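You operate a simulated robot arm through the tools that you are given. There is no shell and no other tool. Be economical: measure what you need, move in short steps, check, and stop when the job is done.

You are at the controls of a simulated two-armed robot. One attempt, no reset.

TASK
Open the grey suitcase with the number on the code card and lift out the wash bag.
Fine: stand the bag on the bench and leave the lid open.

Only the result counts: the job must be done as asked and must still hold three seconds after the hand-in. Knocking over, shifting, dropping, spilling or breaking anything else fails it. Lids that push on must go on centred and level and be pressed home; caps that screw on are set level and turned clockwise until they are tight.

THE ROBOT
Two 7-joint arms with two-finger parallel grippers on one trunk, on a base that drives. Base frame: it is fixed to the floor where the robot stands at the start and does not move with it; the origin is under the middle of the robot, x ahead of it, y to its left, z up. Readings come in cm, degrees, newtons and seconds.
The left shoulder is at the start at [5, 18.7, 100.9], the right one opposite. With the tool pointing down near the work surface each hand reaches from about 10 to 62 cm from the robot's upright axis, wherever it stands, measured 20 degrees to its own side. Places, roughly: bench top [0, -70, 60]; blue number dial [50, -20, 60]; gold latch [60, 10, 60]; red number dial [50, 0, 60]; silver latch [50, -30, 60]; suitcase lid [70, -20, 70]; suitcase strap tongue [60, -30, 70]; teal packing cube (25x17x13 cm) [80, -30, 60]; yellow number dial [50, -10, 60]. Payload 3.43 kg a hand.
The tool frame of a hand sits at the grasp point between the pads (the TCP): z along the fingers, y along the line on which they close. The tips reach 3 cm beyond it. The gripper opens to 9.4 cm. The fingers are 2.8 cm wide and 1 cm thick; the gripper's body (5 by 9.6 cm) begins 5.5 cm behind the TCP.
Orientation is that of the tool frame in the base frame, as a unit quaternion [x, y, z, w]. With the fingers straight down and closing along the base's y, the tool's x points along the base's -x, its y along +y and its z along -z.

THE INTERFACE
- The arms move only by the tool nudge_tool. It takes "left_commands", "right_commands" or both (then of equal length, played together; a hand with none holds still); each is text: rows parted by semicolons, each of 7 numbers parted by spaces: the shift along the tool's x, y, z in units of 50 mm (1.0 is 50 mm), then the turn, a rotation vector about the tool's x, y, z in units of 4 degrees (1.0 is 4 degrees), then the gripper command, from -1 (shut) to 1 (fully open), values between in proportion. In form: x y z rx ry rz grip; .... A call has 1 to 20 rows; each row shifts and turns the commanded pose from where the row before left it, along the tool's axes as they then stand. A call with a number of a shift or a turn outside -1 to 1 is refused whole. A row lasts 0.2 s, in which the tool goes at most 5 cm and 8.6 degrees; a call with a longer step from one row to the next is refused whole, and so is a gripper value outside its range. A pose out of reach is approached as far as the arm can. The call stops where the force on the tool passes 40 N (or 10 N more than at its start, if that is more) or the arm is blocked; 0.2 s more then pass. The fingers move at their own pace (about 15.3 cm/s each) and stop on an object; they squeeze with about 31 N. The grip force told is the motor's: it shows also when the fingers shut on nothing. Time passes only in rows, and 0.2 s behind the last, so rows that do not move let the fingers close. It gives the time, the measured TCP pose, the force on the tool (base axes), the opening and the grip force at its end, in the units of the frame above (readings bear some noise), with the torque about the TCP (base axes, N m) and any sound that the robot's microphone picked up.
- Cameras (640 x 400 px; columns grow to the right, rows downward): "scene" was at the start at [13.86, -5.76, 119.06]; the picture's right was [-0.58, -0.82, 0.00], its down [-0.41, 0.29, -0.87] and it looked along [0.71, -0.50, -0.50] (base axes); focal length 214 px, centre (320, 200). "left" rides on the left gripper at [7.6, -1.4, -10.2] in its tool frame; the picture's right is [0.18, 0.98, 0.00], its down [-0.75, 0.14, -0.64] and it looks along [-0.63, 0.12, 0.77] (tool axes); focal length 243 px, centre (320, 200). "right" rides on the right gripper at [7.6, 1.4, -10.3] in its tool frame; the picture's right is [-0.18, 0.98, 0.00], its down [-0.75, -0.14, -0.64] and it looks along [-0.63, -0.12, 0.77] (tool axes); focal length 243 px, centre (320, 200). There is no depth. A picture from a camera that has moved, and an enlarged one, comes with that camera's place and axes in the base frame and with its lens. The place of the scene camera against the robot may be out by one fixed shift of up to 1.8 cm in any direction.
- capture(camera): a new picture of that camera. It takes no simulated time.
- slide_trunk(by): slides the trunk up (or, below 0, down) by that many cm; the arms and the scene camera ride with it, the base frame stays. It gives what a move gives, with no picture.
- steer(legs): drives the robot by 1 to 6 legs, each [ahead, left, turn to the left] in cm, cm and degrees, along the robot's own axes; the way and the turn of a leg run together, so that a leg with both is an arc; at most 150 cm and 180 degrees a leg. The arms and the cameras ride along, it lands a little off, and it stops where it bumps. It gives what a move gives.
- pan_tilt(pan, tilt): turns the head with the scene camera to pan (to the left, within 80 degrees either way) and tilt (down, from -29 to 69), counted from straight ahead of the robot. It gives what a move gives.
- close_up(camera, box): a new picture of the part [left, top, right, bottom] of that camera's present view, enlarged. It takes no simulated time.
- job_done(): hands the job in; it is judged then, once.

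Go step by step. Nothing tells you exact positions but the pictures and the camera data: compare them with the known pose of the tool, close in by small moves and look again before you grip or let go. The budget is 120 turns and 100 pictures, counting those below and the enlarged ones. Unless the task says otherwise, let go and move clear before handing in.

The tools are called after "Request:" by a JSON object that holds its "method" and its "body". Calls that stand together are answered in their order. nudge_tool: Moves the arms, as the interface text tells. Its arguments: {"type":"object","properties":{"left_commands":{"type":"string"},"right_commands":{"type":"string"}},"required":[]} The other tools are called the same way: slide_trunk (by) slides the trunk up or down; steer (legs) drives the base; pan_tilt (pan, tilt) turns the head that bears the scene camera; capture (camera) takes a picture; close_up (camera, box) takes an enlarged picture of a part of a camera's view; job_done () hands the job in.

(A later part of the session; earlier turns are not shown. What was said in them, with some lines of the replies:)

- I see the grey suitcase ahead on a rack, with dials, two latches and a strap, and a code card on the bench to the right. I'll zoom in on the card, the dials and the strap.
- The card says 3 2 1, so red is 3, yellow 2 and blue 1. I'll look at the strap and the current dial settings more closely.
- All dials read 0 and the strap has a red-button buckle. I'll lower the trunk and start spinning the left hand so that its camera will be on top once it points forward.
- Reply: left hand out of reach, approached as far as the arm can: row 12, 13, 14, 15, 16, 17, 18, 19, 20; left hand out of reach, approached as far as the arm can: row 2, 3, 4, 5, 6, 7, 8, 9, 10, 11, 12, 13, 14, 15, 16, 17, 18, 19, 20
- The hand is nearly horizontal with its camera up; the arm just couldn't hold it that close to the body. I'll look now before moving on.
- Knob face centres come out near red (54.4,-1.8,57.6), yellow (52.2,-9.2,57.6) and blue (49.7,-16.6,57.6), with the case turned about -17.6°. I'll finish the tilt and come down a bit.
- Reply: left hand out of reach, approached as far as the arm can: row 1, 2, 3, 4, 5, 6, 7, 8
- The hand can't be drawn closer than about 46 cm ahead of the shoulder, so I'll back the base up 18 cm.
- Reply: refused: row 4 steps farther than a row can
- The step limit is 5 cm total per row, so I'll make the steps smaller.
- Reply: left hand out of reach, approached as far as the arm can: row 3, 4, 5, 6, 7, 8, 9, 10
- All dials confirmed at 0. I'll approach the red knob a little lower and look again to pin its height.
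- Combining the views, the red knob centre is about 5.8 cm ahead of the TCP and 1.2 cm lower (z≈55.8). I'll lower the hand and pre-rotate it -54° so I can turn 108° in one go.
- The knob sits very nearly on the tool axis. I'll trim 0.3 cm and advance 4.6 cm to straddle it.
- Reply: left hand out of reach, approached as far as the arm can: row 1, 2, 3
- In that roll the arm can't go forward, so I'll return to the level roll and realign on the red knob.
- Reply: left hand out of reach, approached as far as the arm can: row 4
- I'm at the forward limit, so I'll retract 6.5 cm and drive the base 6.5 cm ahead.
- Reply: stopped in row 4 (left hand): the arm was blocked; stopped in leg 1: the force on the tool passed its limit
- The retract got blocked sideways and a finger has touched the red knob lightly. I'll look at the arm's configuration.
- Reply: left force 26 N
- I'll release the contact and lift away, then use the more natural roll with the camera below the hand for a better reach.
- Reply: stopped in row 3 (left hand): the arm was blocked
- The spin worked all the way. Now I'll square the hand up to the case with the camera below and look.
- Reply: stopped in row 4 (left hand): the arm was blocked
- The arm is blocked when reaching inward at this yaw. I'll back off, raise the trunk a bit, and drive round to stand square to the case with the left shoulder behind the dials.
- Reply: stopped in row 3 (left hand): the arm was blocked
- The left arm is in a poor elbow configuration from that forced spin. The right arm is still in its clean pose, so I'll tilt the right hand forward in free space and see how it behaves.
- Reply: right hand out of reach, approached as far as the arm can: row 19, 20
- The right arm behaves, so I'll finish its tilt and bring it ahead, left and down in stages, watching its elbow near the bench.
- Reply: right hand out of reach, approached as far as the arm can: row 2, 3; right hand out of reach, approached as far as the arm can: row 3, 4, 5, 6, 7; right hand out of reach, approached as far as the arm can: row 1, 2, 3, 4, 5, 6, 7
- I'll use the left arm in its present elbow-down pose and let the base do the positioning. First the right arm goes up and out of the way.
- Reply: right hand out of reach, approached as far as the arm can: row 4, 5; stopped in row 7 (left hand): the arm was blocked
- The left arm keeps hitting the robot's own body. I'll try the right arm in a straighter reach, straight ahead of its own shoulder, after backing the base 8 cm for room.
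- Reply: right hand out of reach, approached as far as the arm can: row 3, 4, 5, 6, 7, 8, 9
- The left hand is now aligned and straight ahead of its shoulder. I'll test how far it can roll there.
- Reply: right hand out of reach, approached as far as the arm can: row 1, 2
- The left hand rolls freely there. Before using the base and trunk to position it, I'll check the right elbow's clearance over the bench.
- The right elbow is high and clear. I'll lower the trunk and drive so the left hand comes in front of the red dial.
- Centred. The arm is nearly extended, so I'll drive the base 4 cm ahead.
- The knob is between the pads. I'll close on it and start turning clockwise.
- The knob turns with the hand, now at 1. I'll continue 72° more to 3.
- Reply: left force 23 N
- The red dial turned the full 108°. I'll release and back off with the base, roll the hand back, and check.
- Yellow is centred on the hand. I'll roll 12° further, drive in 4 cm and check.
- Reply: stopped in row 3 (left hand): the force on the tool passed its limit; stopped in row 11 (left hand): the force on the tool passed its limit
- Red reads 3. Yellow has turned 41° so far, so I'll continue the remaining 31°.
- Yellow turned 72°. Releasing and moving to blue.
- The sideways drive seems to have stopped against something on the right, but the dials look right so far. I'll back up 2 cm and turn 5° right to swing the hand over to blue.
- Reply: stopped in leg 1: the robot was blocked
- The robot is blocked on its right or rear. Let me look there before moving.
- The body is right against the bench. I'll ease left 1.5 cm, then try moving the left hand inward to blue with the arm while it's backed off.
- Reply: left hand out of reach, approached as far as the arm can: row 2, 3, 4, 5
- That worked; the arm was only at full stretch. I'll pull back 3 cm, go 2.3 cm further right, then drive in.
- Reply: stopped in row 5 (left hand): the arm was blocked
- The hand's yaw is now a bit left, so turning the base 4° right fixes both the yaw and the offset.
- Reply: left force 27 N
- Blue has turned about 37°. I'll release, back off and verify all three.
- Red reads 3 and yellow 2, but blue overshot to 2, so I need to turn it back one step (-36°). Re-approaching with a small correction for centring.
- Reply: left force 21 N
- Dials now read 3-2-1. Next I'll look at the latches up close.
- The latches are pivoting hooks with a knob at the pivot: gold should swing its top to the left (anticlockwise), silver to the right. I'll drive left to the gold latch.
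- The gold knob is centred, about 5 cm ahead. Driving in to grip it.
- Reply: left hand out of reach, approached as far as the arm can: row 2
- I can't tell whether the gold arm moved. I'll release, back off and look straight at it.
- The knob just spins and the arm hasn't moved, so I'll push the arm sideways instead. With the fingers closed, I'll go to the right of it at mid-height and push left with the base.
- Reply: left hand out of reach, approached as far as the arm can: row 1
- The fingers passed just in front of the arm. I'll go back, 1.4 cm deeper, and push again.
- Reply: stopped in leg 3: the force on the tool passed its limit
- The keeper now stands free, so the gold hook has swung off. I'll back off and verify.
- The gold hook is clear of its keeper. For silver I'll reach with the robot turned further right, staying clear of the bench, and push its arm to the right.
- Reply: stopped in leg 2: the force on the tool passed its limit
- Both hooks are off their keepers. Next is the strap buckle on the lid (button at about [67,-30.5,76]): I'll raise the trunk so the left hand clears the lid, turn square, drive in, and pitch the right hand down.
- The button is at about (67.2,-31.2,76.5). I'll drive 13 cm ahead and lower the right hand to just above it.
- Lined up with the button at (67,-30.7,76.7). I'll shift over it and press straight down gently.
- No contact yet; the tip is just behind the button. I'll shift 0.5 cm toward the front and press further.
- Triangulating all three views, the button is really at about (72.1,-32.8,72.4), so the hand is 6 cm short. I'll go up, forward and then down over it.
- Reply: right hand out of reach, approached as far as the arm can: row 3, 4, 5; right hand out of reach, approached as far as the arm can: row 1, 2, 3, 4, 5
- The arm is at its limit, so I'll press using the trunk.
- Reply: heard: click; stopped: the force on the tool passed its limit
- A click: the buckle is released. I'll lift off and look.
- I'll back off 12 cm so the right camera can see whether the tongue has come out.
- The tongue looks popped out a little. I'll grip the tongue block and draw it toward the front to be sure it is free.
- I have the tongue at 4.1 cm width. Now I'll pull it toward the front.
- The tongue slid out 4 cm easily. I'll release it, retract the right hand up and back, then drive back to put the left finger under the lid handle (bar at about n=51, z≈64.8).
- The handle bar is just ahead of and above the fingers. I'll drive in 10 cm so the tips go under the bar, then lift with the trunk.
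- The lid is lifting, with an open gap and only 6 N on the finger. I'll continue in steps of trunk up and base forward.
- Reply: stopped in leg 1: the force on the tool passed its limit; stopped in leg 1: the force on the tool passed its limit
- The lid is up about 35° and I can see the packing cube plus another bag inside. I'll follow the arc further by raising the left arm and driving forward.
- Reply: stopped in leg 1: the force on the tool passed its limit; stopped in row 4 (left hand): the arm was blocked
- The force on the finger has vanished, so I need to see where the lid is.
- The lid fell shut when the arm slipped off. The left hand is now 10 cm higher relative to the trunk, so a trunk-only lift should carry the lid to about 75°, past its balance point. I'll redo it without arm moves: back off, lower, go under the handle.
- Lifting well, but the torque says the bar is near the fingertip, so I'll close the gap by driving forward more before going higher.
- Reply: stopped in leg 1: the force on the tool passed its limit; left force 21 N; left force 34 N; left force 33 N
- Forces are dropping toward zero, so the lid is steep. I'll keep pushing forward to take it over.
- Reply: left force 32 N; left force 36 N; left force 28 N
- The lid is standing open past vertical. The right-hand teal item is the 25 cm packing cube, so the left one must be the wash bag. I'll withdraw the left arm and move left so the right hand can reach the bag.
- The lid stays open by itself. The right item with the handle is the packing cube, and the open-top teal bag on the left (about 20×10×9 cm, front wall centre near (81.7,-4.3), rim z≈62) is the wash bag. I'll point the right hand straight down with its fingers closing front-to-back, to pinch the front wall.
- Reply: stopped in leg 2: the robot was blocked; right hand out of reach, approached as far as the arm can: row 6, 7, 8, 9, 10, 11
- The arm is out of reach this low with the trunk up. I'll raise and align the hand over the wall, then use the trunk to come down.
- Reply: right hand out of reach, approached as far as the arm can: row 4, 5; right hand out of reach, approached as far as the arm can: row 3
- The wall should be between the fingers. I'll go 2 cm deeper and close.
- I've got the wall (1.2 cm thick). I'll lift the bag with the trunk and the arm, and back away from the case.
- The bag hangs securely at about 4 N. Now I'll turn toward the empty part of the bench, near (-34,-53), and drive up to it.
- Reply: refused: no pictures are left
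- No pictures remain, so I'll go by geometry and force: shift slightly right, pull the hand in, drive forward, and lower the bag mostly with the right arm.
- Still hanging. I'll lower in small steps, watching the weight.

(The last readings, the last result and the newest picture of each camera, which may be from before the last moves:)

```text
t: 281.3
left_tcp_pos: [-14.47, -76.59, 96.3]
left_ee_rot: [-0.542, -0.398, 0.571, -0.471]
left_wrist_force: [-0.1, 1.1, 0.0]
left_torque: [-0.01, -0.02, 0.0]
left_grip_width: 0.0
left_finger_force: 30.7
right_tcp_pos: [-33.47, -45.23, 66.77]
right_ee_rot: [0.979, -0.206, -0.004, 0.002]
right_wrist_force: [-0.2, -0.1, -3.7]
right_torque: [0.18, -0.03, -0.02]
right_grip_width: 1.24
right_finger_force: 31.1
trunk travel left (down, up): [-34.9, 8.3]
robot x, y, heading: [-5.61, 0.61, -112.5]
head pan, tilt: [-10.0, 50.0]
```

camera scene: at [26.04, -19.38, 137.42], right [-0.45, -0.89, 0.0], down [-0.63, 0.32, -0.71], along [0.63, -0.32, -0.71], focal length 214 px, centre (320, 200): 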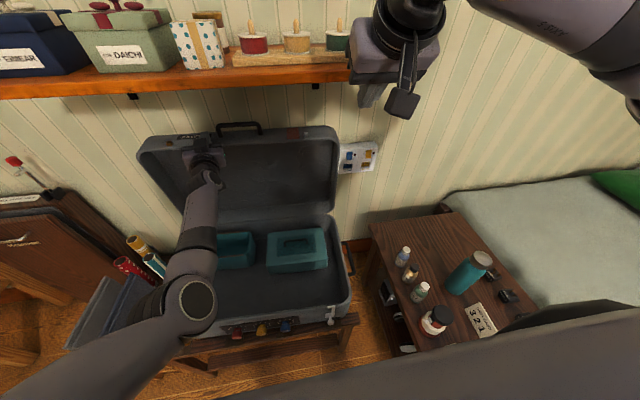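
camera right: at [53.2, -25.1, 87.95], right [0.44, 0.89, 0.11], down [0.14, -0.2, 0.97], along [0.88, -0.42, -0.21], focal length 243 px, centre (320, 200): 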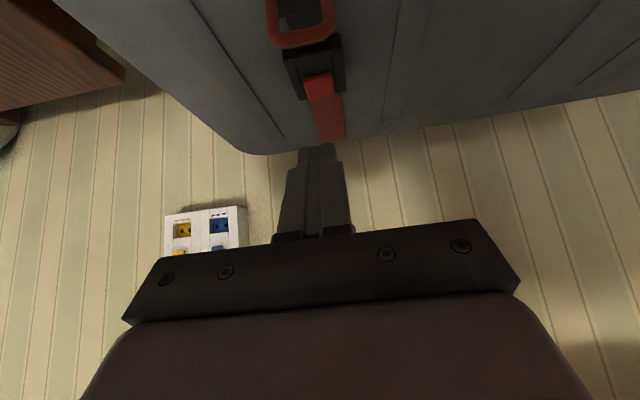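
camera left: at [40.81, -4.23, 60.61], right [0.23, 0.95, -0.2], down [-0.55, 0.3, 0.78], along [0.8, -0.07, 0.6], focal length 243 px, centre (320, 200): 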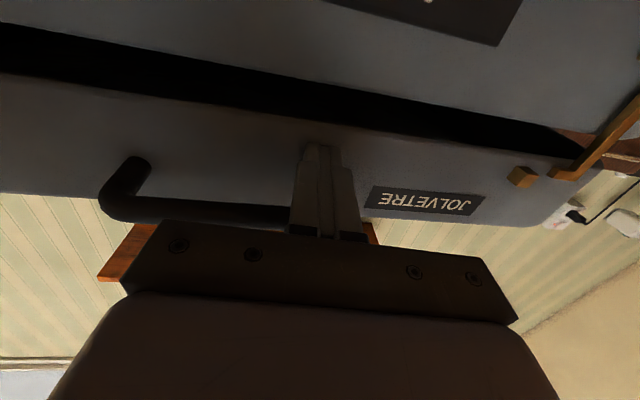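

Request:
{"method": "nudge_tool", "body": {"right_commands": "0 0 0.08 0 0 0 -1;0 0 0.08 0 0 0 -1;0 0 0 0 0 0 -1"}}

Request:
{"method": "nudge_tool", "body": {"right_commands": "0 0 0.08 0 0 0 -1;0 0 0.08 0 0 0 -1;0 0 0 0 0 0 -1"}}

Request:
{"method": "nudge_tool", "body": {"right_commands": "0 0 0.08 0 0 0 -1;0 0 0.08 0 0 0 -1;0 0 0 0 0 0 -1"}}

Request:
{"method": "nudge_tool", "body": {"right_commands": "0 0 0.08 0 0 0 -1;0 0 0.06 0 0 0 -1;0 0 0 0 0 0 -1"}}

```text
t: 282.1
left_tcp_pos: [-14.49, -76.46, 96.33]
left_ee_rot: [-0.542, -0.399, 0.571, -0.471]
left_wrist_force: [-0.7, -0.4, -0.4]
left_torque: [-0.01, 0.02, 0.0]
left_grip_width: 0.0
left_finger_force: 30.5
right_tcp_pos: [-33.65, -45.11, 65.94]
right_ee_rot: [0.979, -0.205, -0.003, 0.003]
right_wrist_force: [-0.1, 0.4, -2.7]
right_torque: [0.19, -0.01, -0.01]
right_grip_width: 1.22
right_finger_force: 31.0
trunk travel left (down, up): [-34.9, 8.3]
robot x, y, heading: [-6.06, 1.08, -112.5]
head pan, tilt: [-10.0, 50.0]
```

```text
t: 282.9
left_tcp_pos: [-14.46, -76.46, 96.3]
left_ee_rot: [-0.542, -0.398, 0.571, -0.47]
left_wrist_force: [0.9, 0.0, -0.3]
left_torque: [0.01, -0.01, -0.01]
left_grip_width: 0.0
left_finger_force: 30.8
right_tcp_pos: [-33.54, -45.01, 65.16]
right_ee_rot: [0.979, -0.205, -0.003, 0.002]
right_wrist_force: [0.1, 0.0, -2.1]
right_torque: [0.01, -0.11, 0.03]
right_grip_width: 1.24
right_finger_force: 30.9
trunk travel left (down, up): [-34.9, 8.3]
robot x, y, heading: [-5.74, 1.27, -112.1]
head pan, tilt: [-10.0, 50.0]
```

```text
t: 283.7
left_tcp_pos: [-14.29, -76.44, 96.27]
left_ee_rot: [-0.542, -0.397, 0.571, -0.471]
left_wrist_force: [0.3, 0.6, 0.1]
left_torque: [0.0, -0.01, -0.01]
left_grip_width: 0.0
left_finger_force: 30.6
right_tcp_pos: [-33.53, -44.76, 64.69]
right_ee_rot: [0.979, -0.205, -0.003, 0.001]
right_wrist_force: [1.4, -0.1, -1.2]
right_torque: [-0.11, -0.26, 0.11]
right_grip_width: 1.22
right_finger_force: 31.1
right hand out of reach, approached as far as the arm can: row 1, 2
trunk travel left (down, up): [-34.9, 8.3]
robot x, y, heading: [-5.5, 0.55, -112.7]
head pan, tilt: [-10.0, 50.0]
```

```text
t: 284.5
left_tcp_pos: [-14.53, -76.29, 96.51]
left_ee_rot: [-0.542, -0.397, 0.572, -0.471]
left_wrist_force: [0.0, -0.1, 0.4]
left_torque: [-0.01, 0.03, -0.03]
left_grip_width: 0.0
left_finger_force: 31.4
right_tcp_pos: [-33.72, -44.67, 64.71]
right_ee_rot: [0.979, -0.204, -0.004, 0.005]
right_wrist_force: [-3.7, -1.7, 18.0]
right_torque: [-0.05, -0.2, 0.21]
right_grip_width: 1.22
right_finger_force: 31.2
right hand out of reach, approached as far as the arm can: row 2
trunk travel left (down, up): [-34.9, 8.3]
robot x, y, heading: [-5.79, 1.07, -112.2]
head pan, tilt: [-10.0, 50.0]
```

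The bag has settled on the bench: its weight is off and there is an 18 N push-back. I'll open, lift straight clear and hand in.

Request:
{"method": "nudge_tool", "body": {"right_commands": "0 0 0 0 0 0 -0.4;0 0 0 0 0 0 -0.4;0 0 0 0 0 0 -0.4"}}

Request:
{"method": "slide_trunk", "body": {"by": 8}}

Request:
{"method": "nudge_tool", "body": {"right_commands": "0 0 -0.6 0 0 0 -0.4;0 0 -0.6 0 0 0 -0.4;0 0 -0.6 0 0 0 -0.4;0 0 -0.6 0 0 0 -0.4;0 0 0 0 0 0 -0.4"}}

Request:
{"method": "job_done", "body": {}}

```text
t: 285.3
left_tcp_pos: [-14.47, -76.51, 96.36]
left_ee_rot: [-0.542, -0.398, 0.571, -0.472]
left_wrist_force: [-0.9, -0.4, 0.6]
left_torque: [0.03, -0.01, 0.0]
left_grip_width: 0.02
left_finger_force: 30.7
right_tcp_pos: [-33.57, -44.52, 64.39]
right_ee_rot: [0.979, -0.204, -0.003, 0.001]
right_wrist_force: [0.1, 0.7, -0.1]
right_torque: [0.02, 0.0, -0.03]
right_grip_width: 2.79
right_finger_force: 0.0
trunk travel left (down, up): [-34.9, 8.3]
robot x, y, heading: [-5.36, 0.98, -112.4]
head pan, tilt: [-10.0, 50.0]
```

```text
t: 286.5
left_tcp_pos: [-14.46, -76.49, 104.4]
left_ee_rot: [-0.542, -0.398, 0.571, -0.471]
left_wrist_force: [0.2, 0.6, 0.4]
left_torque: [-0.01, 0.03, 0.0]
left_grip_width: 0.0
left_finger_force: 31.2
right_tcp_pos: [-33.5, -44.59, 72.35]
right_ee_rot: [0.979, -0.204, -0.003, 0.002]
right_wrist_force: [0.6, 0.5, -0.3]
right_torque: [0.02, -0.02, 0.0]
right_grip_width: 2.79
right_finger_force: 0.0
trunk travel left (down, up): [-42.9, 0.3]
robot x, y, heading: [-5.66, 1.0, -112.5]
head pan, tilt: [-10.0, 50.0]
```

```text
t: 287.7
left_tcp_pos: [-14.46, -76.57, 104.41]
left_ee_rot: [-0.542, -0.398, 0.571, -0.471]
left_wrist_force: [0.0, -0.1, -0.3]
left_torque: [-0.02, 0.02, -0.02]
left_grip_width: 0.01
left_finger_force: 31.9
right_tcp_pos: [-33.37, -44.59, 84.31]
right_ee_rot: [0.979, -0.205, -0.004, 0.001]
right_wrist_force: [0.6, 0.3, 0.6]
right_torque: [-0.01, 0.02, -0.01]
right_grip_width: 2.82
right_finger_force: 0.0
trunk travel left (down, up): [-42.9, 0.3]
robot x, y, heading: [-5.6, 1.01, -112.6]
head pan, tilt: [-10.0, 50.0]
```

```text
The job is handed in.
```

I set the case to 3-2-1, opened it with the lid standing open, lifted out what I took to be the wash bag, set it on the bench and handed the job in; I had no pictures left to check the last part.

- **Which bag:** I took the open-top teal bag as the wash bag. The other teal item has a handle and matches the 25 cm packing cube, so I left it in the case.
- **Placement:** I set the bag down by position and force alone, near (-34, -50). The force readings showed it resting before I let go. I couldn't see whether it stands level or whether anything was already in that spot.
- **Bumps:** The base was blocked a few times, at least once against the bench. A finger also pressed the red dial at up to about 25 N early on. I saw nothing displaced in the pictures I had.
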